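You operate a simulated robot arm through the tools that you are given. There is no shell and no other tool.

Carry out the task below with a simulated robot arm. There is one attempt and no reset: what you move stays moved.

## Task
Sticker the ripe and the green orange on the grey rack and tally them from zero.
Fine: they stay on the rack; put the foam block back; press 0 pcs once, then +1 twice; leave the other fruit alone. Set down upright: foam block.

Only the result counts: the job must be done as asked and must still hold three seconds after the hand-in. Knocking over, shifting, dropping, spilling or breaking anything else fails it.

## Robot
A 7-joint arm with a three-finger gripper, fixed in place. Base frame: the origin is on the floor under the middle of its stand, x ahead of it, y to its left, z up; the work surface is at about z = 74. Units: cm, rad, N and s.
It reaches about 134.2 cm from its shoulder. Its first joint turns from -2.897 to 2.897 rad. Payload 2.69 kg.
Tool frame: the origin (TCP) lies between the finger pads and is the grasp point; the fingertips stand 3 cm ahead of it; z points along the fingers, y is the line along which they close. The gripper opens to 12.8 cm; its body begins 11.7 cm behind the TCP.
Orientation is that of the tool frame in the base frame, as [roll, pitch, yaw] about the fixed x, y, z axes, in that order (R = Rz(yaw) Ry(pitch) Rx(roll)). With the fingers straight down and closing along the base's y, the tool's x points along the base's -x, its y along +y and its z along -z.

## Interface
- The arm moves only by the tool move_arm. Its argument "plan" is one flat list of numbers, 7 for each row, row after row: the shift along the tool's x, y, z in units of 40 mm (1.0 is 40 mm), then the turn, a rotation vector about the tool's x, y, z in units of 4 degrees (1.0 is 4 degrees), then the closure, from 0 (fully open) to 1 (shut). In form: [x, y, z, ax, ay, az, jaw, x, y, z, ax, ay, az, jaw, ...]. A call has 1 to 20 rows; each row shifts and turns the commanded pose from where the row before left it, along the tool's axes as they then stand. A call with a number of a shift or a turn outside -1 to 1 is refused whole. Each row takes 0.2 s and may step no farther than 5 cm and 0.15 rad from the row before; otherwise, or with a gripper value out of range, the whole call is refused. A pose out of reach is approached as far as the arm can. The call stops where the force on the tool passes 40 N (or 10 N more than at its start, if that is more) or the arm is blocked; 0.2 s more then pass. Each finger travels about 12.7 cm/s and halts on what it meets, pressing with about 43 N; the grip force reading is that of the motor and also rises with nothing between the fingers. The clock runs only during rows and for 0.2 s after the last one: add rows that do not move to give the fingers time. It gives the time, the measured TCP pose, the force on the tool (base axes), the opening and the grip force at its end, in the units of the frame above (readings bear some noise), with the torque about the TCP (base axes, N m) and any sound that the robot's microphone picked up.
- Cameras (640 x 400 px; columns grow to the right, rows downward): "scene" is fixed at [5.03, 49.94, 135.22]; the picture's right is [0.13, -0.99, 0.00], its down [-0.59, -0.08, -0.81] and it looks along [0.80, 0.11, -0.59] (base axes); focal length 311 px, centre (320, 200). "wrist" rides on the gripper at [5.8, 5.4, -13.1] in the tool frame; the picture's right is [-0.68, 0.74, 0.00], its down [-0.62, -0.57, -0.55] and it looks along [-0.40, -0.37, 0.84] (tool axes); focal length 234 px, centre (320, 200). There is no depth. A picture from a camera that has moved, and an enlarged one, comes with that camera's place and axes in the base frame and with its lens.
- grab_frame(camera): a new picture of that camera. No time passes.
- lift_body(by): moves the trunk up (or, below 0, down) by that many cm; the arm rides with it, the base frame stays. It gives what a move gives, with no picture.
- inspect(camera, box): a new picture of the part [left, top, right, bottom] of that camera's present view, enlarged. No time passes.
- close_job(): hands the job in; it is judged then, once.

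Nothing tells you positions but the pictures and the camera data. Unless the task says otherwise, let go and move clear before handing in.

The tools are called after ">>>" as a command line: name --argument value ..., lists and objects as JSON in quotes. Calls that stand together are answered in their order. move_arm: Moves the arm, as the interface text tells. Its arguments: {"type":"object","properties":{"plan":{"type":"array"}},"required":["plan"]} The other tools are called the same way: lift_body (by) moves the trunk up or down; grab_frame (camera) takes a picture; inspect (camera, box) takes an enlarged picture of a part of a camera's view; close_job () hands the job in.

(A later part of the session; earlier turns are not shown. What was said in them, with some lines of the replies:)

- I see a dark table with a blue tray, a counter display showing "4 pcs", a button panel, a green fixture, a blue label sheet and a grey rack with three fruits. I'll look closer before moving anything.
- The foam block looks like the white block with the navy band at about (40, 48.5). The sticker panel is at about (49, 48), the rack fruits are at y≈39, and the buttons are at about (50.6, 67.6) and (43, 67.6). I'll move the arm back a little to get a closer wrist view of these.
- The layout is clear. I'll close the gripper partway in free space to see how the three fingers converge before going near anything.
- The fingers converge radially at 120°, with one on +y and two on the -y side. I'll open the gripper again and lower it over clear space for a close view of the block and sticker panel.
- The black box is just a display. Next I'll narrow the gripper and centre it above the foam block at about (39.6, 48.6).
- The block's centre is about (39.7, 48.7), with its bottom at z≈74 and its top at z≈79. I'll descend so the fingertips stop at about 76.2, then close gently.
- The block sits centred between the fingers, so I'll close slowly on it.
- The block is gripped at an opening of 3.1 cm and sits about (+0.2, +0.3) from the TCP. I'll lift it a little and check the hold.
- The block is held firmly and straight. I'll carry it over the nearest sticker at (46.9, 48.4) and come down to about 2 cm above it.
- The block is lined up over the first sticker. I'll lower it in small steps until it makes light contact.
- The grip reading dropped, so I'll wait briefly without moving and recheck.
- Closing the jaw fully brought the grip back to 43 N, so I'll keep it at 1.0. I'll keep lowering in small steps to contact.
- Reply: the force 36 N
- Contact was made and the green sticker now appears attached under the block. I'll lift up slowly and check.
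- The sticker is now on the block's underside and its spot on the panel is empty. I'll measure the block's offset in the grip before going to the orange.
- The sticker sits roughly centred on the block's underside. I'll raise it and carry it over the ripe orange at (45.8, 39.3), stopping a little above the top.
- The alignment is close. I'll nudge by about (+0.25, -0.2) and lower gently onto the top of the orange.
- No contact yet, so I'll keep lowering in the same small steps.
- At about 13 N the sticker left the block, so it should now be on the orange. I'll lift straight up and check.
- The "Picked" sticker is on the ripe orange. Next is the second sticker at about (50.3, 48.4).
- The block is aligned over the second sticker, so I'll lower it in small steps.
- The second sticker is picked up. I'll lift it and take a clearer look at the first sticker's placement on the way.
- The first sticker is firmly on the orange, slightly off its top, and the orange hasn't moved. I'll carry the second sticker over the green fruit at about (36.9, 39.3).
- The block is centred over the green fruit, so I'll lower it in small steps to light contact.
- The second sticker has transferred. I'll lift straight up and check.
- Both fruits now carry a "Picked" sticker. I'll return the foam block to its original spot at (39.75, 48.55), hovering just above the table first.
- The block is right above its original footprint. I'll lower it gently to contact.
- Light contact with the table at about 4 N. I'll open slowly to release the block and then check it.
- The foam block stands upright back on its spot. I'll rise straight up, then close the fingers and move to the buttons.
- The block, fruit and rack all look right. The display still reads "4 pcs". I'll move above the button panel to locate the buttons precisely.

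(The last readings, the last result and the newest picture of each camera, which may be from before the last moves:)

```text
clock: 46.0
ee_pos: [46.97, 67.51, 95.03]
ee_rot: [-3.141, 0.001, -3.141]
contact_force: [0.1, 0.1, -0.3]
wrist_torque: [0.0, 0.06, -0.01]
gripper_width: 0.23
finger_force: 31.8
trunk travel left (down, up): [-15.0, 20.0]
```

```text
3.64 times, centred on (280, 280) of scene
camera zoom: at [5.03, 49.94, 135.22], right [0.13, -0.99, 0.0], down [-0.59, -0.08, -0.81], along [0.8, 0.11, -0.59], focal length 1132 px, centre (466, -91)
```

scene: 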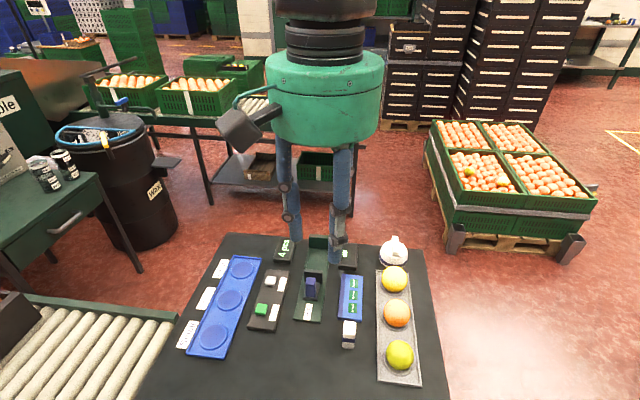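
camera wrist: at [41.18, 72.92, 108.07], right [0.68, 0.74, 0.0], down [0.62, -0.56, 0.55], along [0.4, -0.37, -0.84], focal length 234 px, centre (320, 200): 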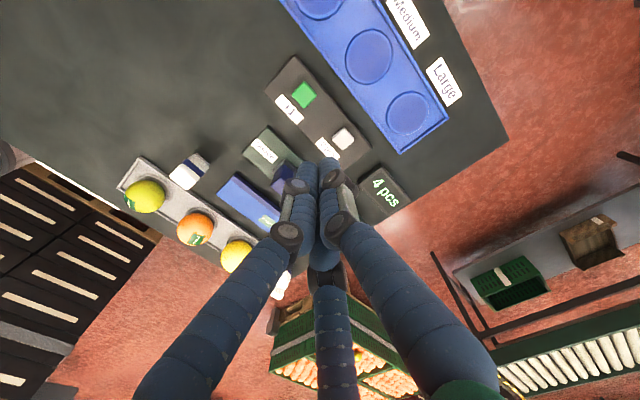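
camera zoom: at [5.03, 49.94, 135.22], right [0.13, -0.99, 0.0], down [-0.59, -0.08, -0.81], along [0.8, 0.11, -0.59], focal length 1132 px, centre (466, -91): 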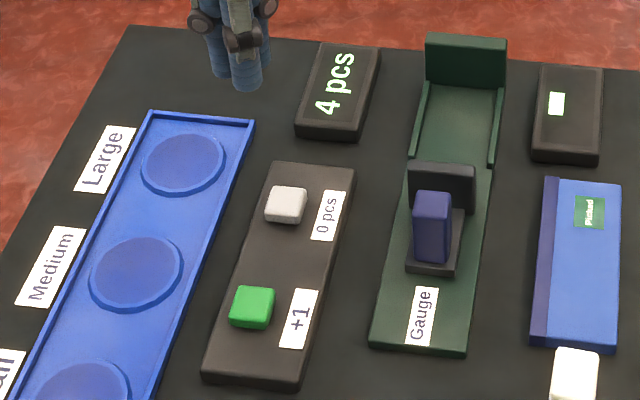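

The buttons are at about (51.3, 68.15) for white "0 pcs" and (43.5, 68.25) for green "+1", both with tops near z≈76. I'll go above the white one first with the fingers closed.

>>> move_arm --plan '[-0.544, 0.079, 0, 0, 0, 0, 1.0, -0.544, 0.079, 0, 0, 0, 0, 1.0, 0, 0, 0.7, 0, 0, 0, 1.0, 0, 0, 0.7, 0, 0, 0, 1.0, 0, 0, 0.7, 0, 0, 0, 1.0, 0, 0, 0.7, 0, 0, 0, 1.0, 0, 0, 0.5, 0, 0, 0, 1.0, 0, 0, 0, 0, 0, 0, 1.0]'

>>> inspect --camera "wrist" --box '[250, 60, 430, 200]'

>>> inspect --camera "scene" --box '[230, 225, 330, 335]'

```text
clock: 47.8
ee_pos: [51.26, 68.2, 81.89]
ee_rot: [-3.141, 0.0, -3.141]
contact_force: [-1.1, -0.7, -0.5]
wrist_torque: [-0.02, 0.02, 0.01]
gripper_width: 0.22
finger_force: 31.2
trunk travel left (down, up): [-15.0, 20.0]
```

```text
2.86 times, centred on (340, 130) of wrist
camera zoom: at [45.52, 73.46, 94.92], right [0.68, 0.74, 0.0], down [0.62, -0.57, 0.55], along [0.4, -0.37, -0.84], focal length 669 px, centre (263, 400)
```

zoom: 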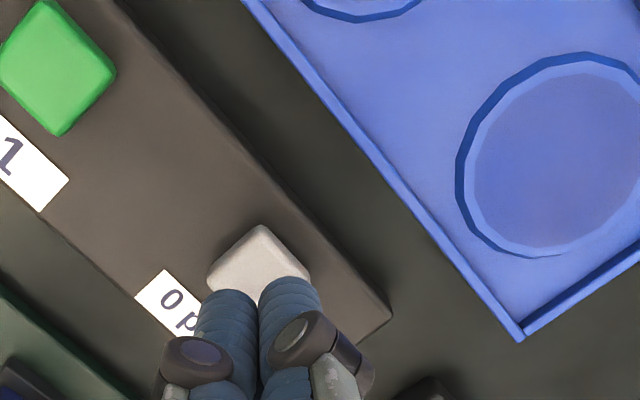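

```text
3.64 times, centred on (280, 280) of scene
camera zoom: at [5.03, 49.94, 135.22], right [0.13, -0.99, 0.0], down [-0.59, -0.08, -0.81], along [0.8, 0.11, -0.59], focal length 1132 px, centre (466, -91)
```

zoom: 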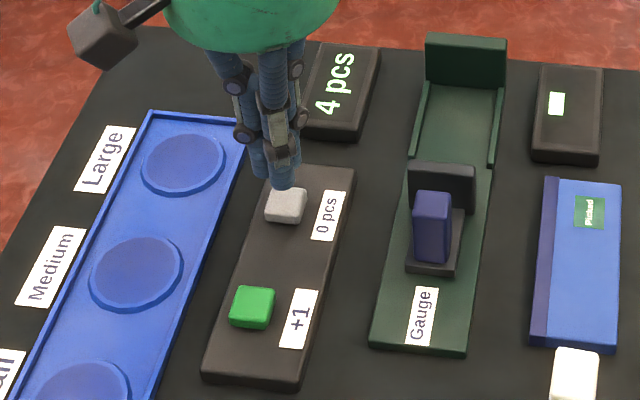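

The fingertips are centred over the white button. I'll come down to just above it, then press in small increments while watching the force, the sound and the display.

>>> move_arm --plan '[0, 0, 0.2, 0, 0, 0, 1.0, 0, 0, 0.2, 0, 0, 0, 1.0, 0, 0, 0.12, 0, 0, 0, 1.0, 0, 0, 0, 0, 0, 0, 1.0]'

>>> inspect --camera "scene" --box '[230, 225, 330, 335]'

```text
clock: 48.8
ee_pos: [51.3, 68.17, 79.79]
ee_rot: [3.141, 0.0, -3.141]
contact_force: [-0.1, 0.5, 0.2]
wrist_torque: [0.0, 0.02, 0.01]
gripper_width: 0.21
finger_force: 31.1
trunk travel left (down, up): [-15.0, 20.0]
```

```text
3.64 times, centred on (280, 280) of scene
camera zoom: at [5.03, 49.94, 135.22], right [0.13, -0.99, 0.0], down [-0.59, -0.08, -0.81], along [0.8, 0.11, -0.59], focal length 1132 px, centre (466, -91)
```

zoom: 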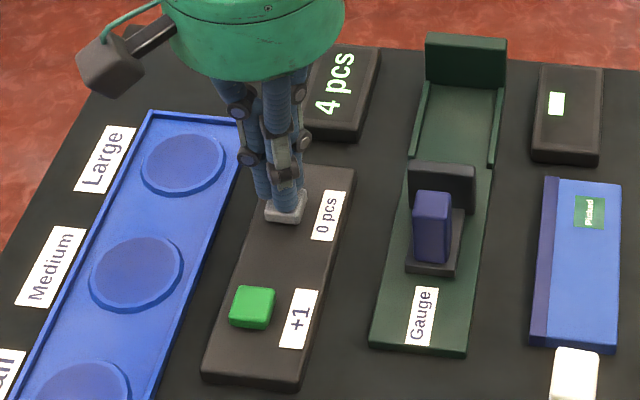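

>>> move_arm --plan '[0, 0, 0.06, 0, 0, 0, 1.0, 0, 0, 0.05, 0, 0, 0, 1.0]'

>>> inspect --camera "scene" --box '[230, 225, 330, 335]'

```text
clock: 49.4
ee_pos: [51.28, 68.13, 79.25]
ee_rot: [-3.141, 0.001, -3.141]
contact_force: [0.2, -0.8, -0.2]
wrist_torque: [-0.02, 0.01, -0.02]
gripper_width: 0.21
finger_force: 31.4
trunk travel left (down, up): [-15.0, 20.0]
```

```text
3.64 times, centred on (280, 280) of scene
camera zoom: at [5.03, 49.94, 135.22], right [0.13, -0.99, 0.0], down [-0.59, -0.08, -0.81], along [0.8, 0.11, -0.59], focal length 1132 px, centre (466, -91)
```

zoom: 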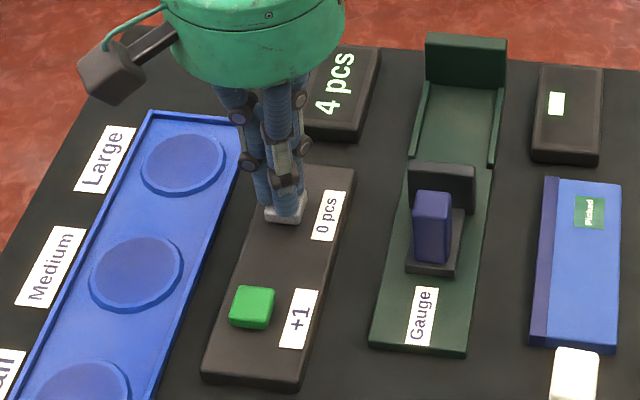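

>>> move_arm --plan '[0, 0, 0.05, 0, 0, 0, 1.0, 0, 0, 0, 0, 0, 0, 1.0]'

>>> move_arm --plan '[0, 0, 0.04, 0, 0, 0, 1.0, 0, 0, 0, 0, 0, 0, 1.0]'

>>> inspect --camera "scene" --box '[230, 225, 330, 335]'

```text
clock: 50.0
ee_pos: [51.24, 68.15, 78.97]
ee_rot: [3.141, 0.0, -3.142]
contact_force: [0.2, -0.1, 0.8]
wrist_torque: [-0.01, -0.04, 0.0]
gripper_width: 0.22
finger_force: 31.1
trunk travel left (down, up): [-15.0, 20.0]
```

```text
clock: 50.6
ee_pos: [51.21, 68.21, 78.87]
ee_rot: [3.14, -0.001, -3.141]
contact_force: [0.1, 1.2, 1.5]
wrist_torque: [0.03, 0.02, -0.02]
gripper_width: 0.2
finger_force: 31.2
trunk travel left (down, up): [-15.0, 20.0]
heard: click
```

```text
3.64 times, centred on (280, 280) of scene
camera zoom: at [5.03, 49.94, 135.22], right [0.13, -0.99, 0.0], down [-0.59, -0.08, -0.81], along [0.8, 0.11, -0.59], focal length 1132 px, centre (466, -91)
```

zoom: 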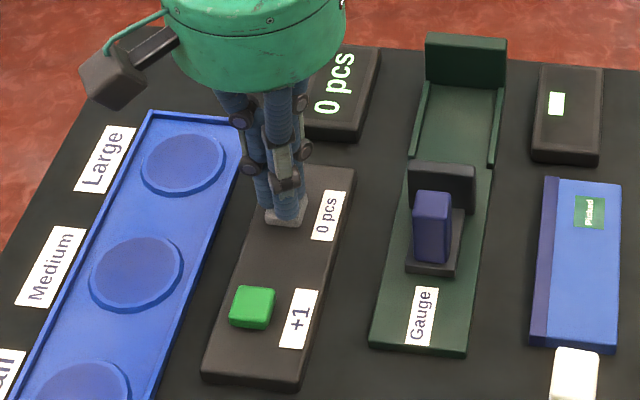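

I heard a click and the display now reads "0 pcs". I'll retract straight up and move over the green "+1" button.

>>> move_arm --plan '[0, 0, -0.4, 0, 0, 0, 1.0, 0, 0, -0.5, 0, 0, 0, 1.0, 0, 0, 0, 0, 0, 0, 1.0]'

>>> move_arm --plan '[0.65, 0.01, 0, 0, 0, 0, 1.0, 0.65, 0.01, 0, 0, 0, 0, 1.0, 0.65, 0.01, 0, 0, 0, 0, 1.0, 0, 0, 0.3, 0, 0, 0, 1.0, 0, 0, 0, 0, 0, 0, 1.0]'

>>> inspect --camera "wrist" --box '[250, 60, 430, 200]'

>>> inspect --camera "scene" --box '[230, 225, 330, 335]'

```text
clock: 51.4
ee_pos: [51.12, 68.11, 82.5]
ee_rot: [3.141, -0.001, -3.142]
contact_force: [-0.2, -0.3, 0.6]
wrist_torque: [0.06, -0.05, 0.0]
gripper_width: 0.2
finger_force: 31.8
trunk travel left (down, up): [-15.0, 20.0]
```

```text
clock: 52.6
ee_pos: [43.4, 68.36, 81.36]
ee_rot: [3.142, 0.0, 3.141]
contact_force: [0.5, 0.2, -0.7]
wrist_torque: [-0.04, 0.02, 0.01]
gripper_width: 0.21
finger_force: 31.4
trunk travel left (down, up): [-15.0, 20.0]
```

```text
2.86 times, centred on (340, 130) of wrist
camera zoom: at [37.71, 73.6, 94.34], right [0.68, 0.74, 0.0], down [0.62, -0.57, 0.55], along [0.4, -0.37, -0.84], focal length 669 px, centre (263, 400)
```

zoom: 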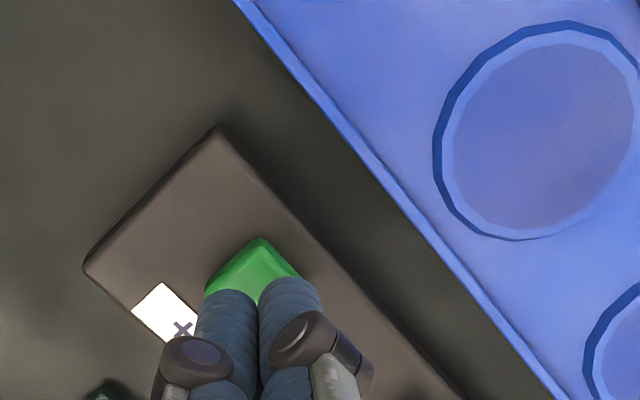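

```text
3.64 times, centred on (280, 280) of scene
camera zoom: at [5.03, 49.94, 135.22], right [0.13, -0.99, 0.0], down [-0.59, -0.08, -0.81], along [0.8, 0.11, -0.59], focal length 1132 px, centre (466, -91)
```

zoom: 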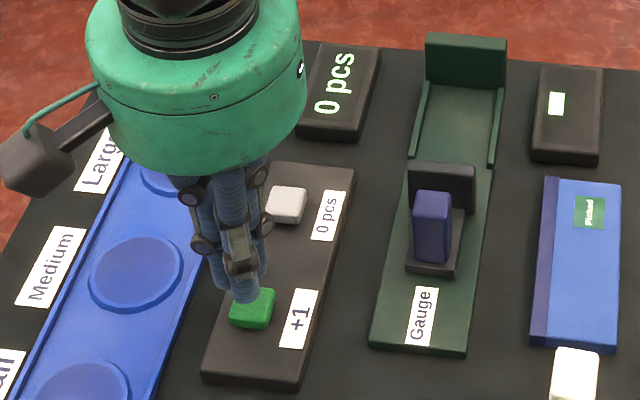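

The display shows 0 pcs and the fingertips are over the green button. I'll approach and press gradually until it clicks once.

>>> move_arm --plan '[0, 0, 0.2, 0, 0, 0, 1.0, 0, 0, 0.2, 0, 0, 0, 1.0, 0, 0, 0.08, 0, 0, 0, 1.0, 0, 0, 0, 0, 0, 0, 1.0]'

>>> move_arm --plan '[0, 0, 0.05, 0, 0, 0, 1.0, 0, 0, 0, 0, 0, 0, 1.0]'

>>> move_arm --plan '[0, 0, 0.04, 0, 0, 0, 1.0, 0, 0, 0, 0, 0, 0, 1.0]'

>>> inspect --camera "scene" --box '[230, 225, 330, 335]'

```text
clock: 53.6
ee_pos: [43.56, 68.29, 79.31]
ee_rot: [-3.141, 0.0, 3.141]
contact_force: [-0.4, -0.4, 0.1]
wrist_torque: [0.01, 0.02, -0.03]
gripper_width: 0.19
finger_force: 31.6
trunk travel left (down, up): [-15.0, 20.0]
```

```text
clock: 54.2
ee_pos: [43.57, 68.31, 79.2]
ee_rot: [-3.141, 0.0, -3.141]
contact_force: [0.0, 0.0, 1.5]
wrist_torque: [0.0, -0.01, 0.04]
gripper_width: 0.19
finger_force: 31.8
trunk travel left (down, up): [-15.0, 20.0]
```

```text
clock: 54.8
ee_pos: [43.4, 68.24, 79.01]
ee_rot: [3.141, 0.001, -3.141]
contact_force: [-0.4, 0.4, 1.6]
wrist_torque: [-0.02, 0.04, -0.02]
gripper_width: 0.21
finger_force: 31.4
trunk travel left (down, up): [-15.0, 20.0]
```

```text
3.64 times, centred on (280, 280) of scene
camera zoom: at [5.03, 49.94, 135.22], right [0.13, -0.99, 0.0], down [-0.59, -0.08, -0.81], along [0.8, 0.11, -0.59], focal length 1132 px, centre (466, -91)
```

zoom: 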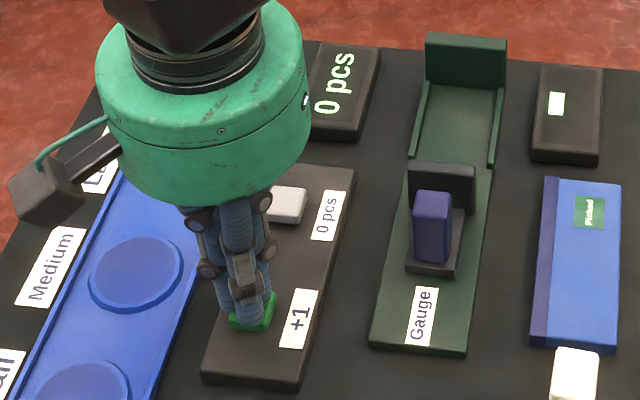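

>>> move_arm --plan '[0, 0, 0.04, 0, 0, 0, 1.0, 0, 0, 0, 0, 0, 0, 1.0]'

>>> inspect --camera "scene" --box '[230, 225, 330, 335]'

```text
clock: 55.4
ee_pos: [43.44, 68.28, 78.86]
ee_rot: [3.141, 0.0, -3.141]
contact_force: [1.1, -0.1, 1.5]
wrist_torque: [-0.04, -0.05, 0.02]
gripper_width: 0.22
finger_force: 31.4
trunk travel left (down, up): [-15.0, 20.0]
heard: click
```

```text
3.64 times, centred on (280, 280) of scene
camera zoom: at [5.03, 49.94, 135.22], right [0.13, -0.99, 0.0], down [-0.59, -0.08, -0.81], along [0.8, 0.11, -0.59], focal length 1132 px, centre (466, -91)
```

zoom: 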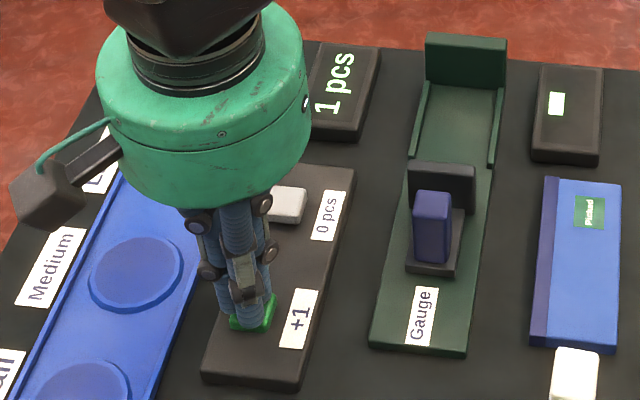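

The count is now "1 pcs". I'll release fully, then press a second time the same way.

>>> move_arm --plan '[0, 0, -0.3, 0, 0, 0, 1.0, 0, 0, -0.2, 0, 0, 0, 1.0, 0, 0, 0, 0, 0, 0, 1.0, 0, 0, 0, 0, 0, 0, 1.0]'

>>> inspect --camera "scene" --box '[230, 225, 330, 335]'

```text
clock: 56.4
ee_pos: [43.49, 68.17, 80.85]
ee_rot: [-3.142, 0.0, 3.141]
contact_force: [-0.8, -0.8, 0.1]
wrist_torque: [0.03, 0.04, -0.01]
gripper_width: 0.2
finger_force: 31.4
trunk travel left (down, up): [-15.0, 20.0]
```

```text
3.64 times, centred on (280, 280) of scene
camera zoom: at [5.03, 49.94, 135.22], right [0.13, -0.99, 0.0], down [-0.59, -0.08, -0.81], along [0.8, 0.11, -0.59], focal length 1132 px, centre (466, -91)
```

zoom: 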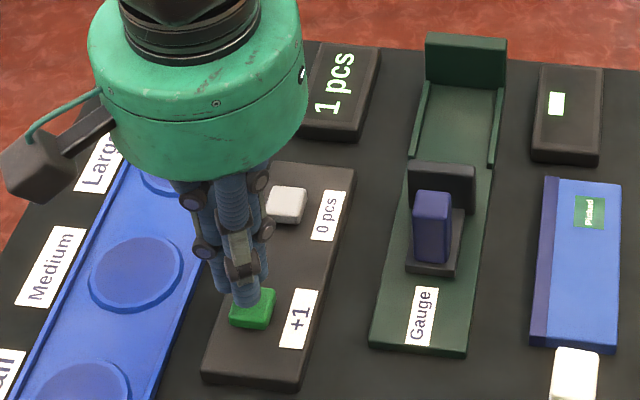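

>>> move_arm --plan '[0, 0, 0.2, 0, 0, 0, 1.0, 0, 0, 0.2, 0, 0, 0, 1.0, 0, 0, 0.05, 0, 0, 0, 1.0, 0, 0, 0, 0, 0, 0, 1.0]'

>>> move_arm --plan '[0, 0, 0.05, 0, 0, 0, 1.0, 0, 0, 0, 0, 0, 0, 1.0]'

>>> inspect --camera "scene" --box '[230, 225, 330, 335]'

```text
clock: 57.4
ee_pos: [43.4, 68.29, 79.03]
ee_rot: [3.141, 0.0, 3.141]
contact_force: [-0.1, 0.5, 0.7]
wrist_torque: [-0.02, 0.02, 0.03]
gripper_width: 0.22
finger_force: 31.3
trunk travel left (down, up): [-15.0, 20.0]
```

```text
clock: 58.0
ee_pos: [43.42, 68.35, 78.86]
ee_rot: [-3.141, -0.001, -3.141]
contact_force: [-0.5, 0.8, 1.7]
wrist_torque: [-0.04, 0.05, -0.02]
gripper_width: 0.21
finger_force: 31.3
trunk travel left (down, up): [-15.0, 20.0]
heard: click
```

```text
3.64 times, centred on (280, 280) of scene
camera zoom: at [5.03, 49.94, 135.22], right [0.13, -0.99, 0.0], down [-0.59, -0.08, -0.81], along [0.8, 0.11, -0.59], focal length 1132 px, centre (466, -91)
```

zoom: 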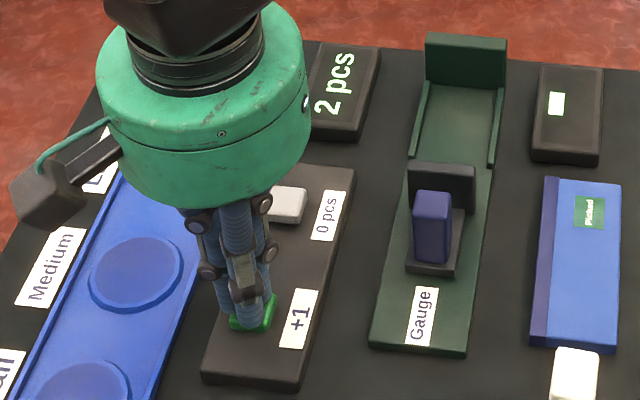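

The display reads "2 pcs". I'll rise straight up well clear and check the whole table before handing in.

>>> move_arm --plan '[0, 0, -0.4, 0, 0, 0, 1.0, 0, 0, -0.8, 0, 0, 0, 1.0, 0, 0, -0.9, 0, 0, 0, 1.0, 0, 0, -0.9, 0, 0, 0, 1.0, 0, 0, -0.9, 0, 0, 0, 1.0, 0, 0, -0.9, 0, 0, 0, 1.0, 0, 0, 0, 0, 0, 0, 0.8, 0, 0, 0, 0, 0, 0, 0.5]'

>>> grab_frame --camera "scene"

>>> inspect --camera "scene" --box '[240, 225, 440, 390]'

>>> inspect --camera "wrist" --box '[100, 60, 400, 280]'

```text
clock: 59.8
ee_pos: [43.36, 68.34, 97.96]
ee_rot: [-3.141, -0.001, 3.141]
contact_force: [-0.8, 0.0, -0.8]
wrist_torque: [-0.02, 0.0, 0.03]
gripper_width: 6.39
finger_force: 0.1
trunk travel left (down, up): [-15.0, 20.0]
```

```text
taken
```

scene: 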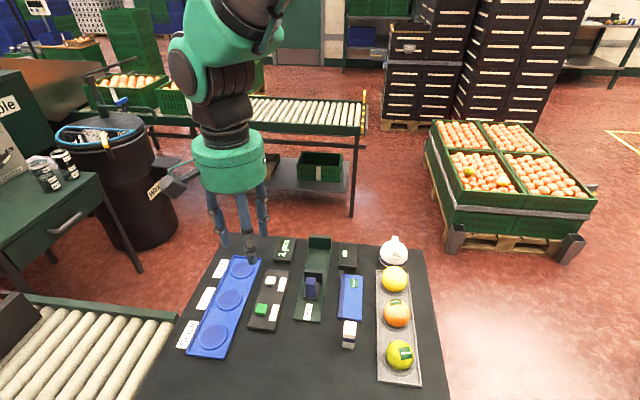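

```text
2.42 times, centred on (340, 308) of scene
camera zoom: at [5.03, 49.94, 135.22], right [0.13, -0.99, 0.0], down [-0.59, -0.08, -0.81], along [0.8, 0.11, -0.59], focal length 754 px, centre (272, -61)
```

zoom: 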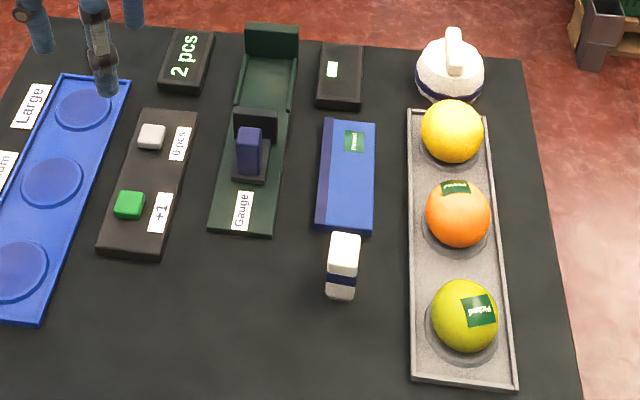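

```text
1.82 times, centred on (250, 170) of wrist
camera zoom: at [37.61, 73.64, 111.12], right [0.68, 0.74, 0.0], down [0.62, -0.57, 0.55], along [0.4, -0.37, -0.84], focal length 426 px, centre (447, 254)
```

zoom: 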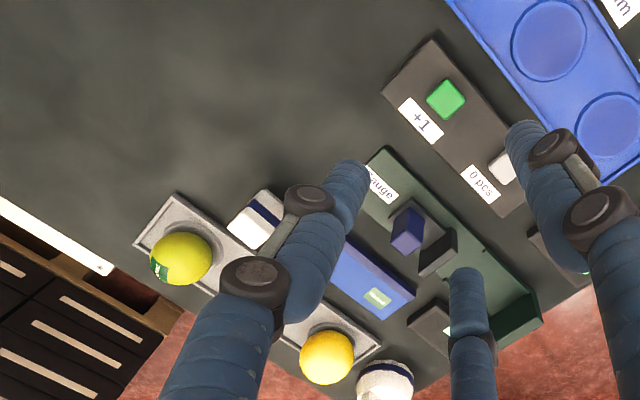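

Both oranges on the rack have stickers, and the yellow fruit and the rest of the table haven't been disturbed. The foam block stands upright in its place, the counter reads "2 pcs", and the arm is clear, so I'm handing in.

>>> close_job

```text
The job is handed in.
```

I put a "Picked" sticker on the ripe orange and on the green one, and both are still on the grey rack. I've handed the job in but haven't seen the verdict.

- **Stickers:** the one on the ripe orange sits about 25° off the top. The one on the green orange is off to one side, towards the rack's outer edge. Both looked firmly stuck.
- **Foam block:** it's back upright on its original spot, within a few millimetres, turned about 5° from how it stood before.
- **Counter:** I pressed 0 pcs once and +1 twice. I heard one click per press, and the display went from 4 to 0, then 1, then 2 pcs.
- **Everything else:** the yellow fruit and the third sticker were not touched, and nothing else on the table looked moved when I checked before handing in. The arm was clear of the table by then.
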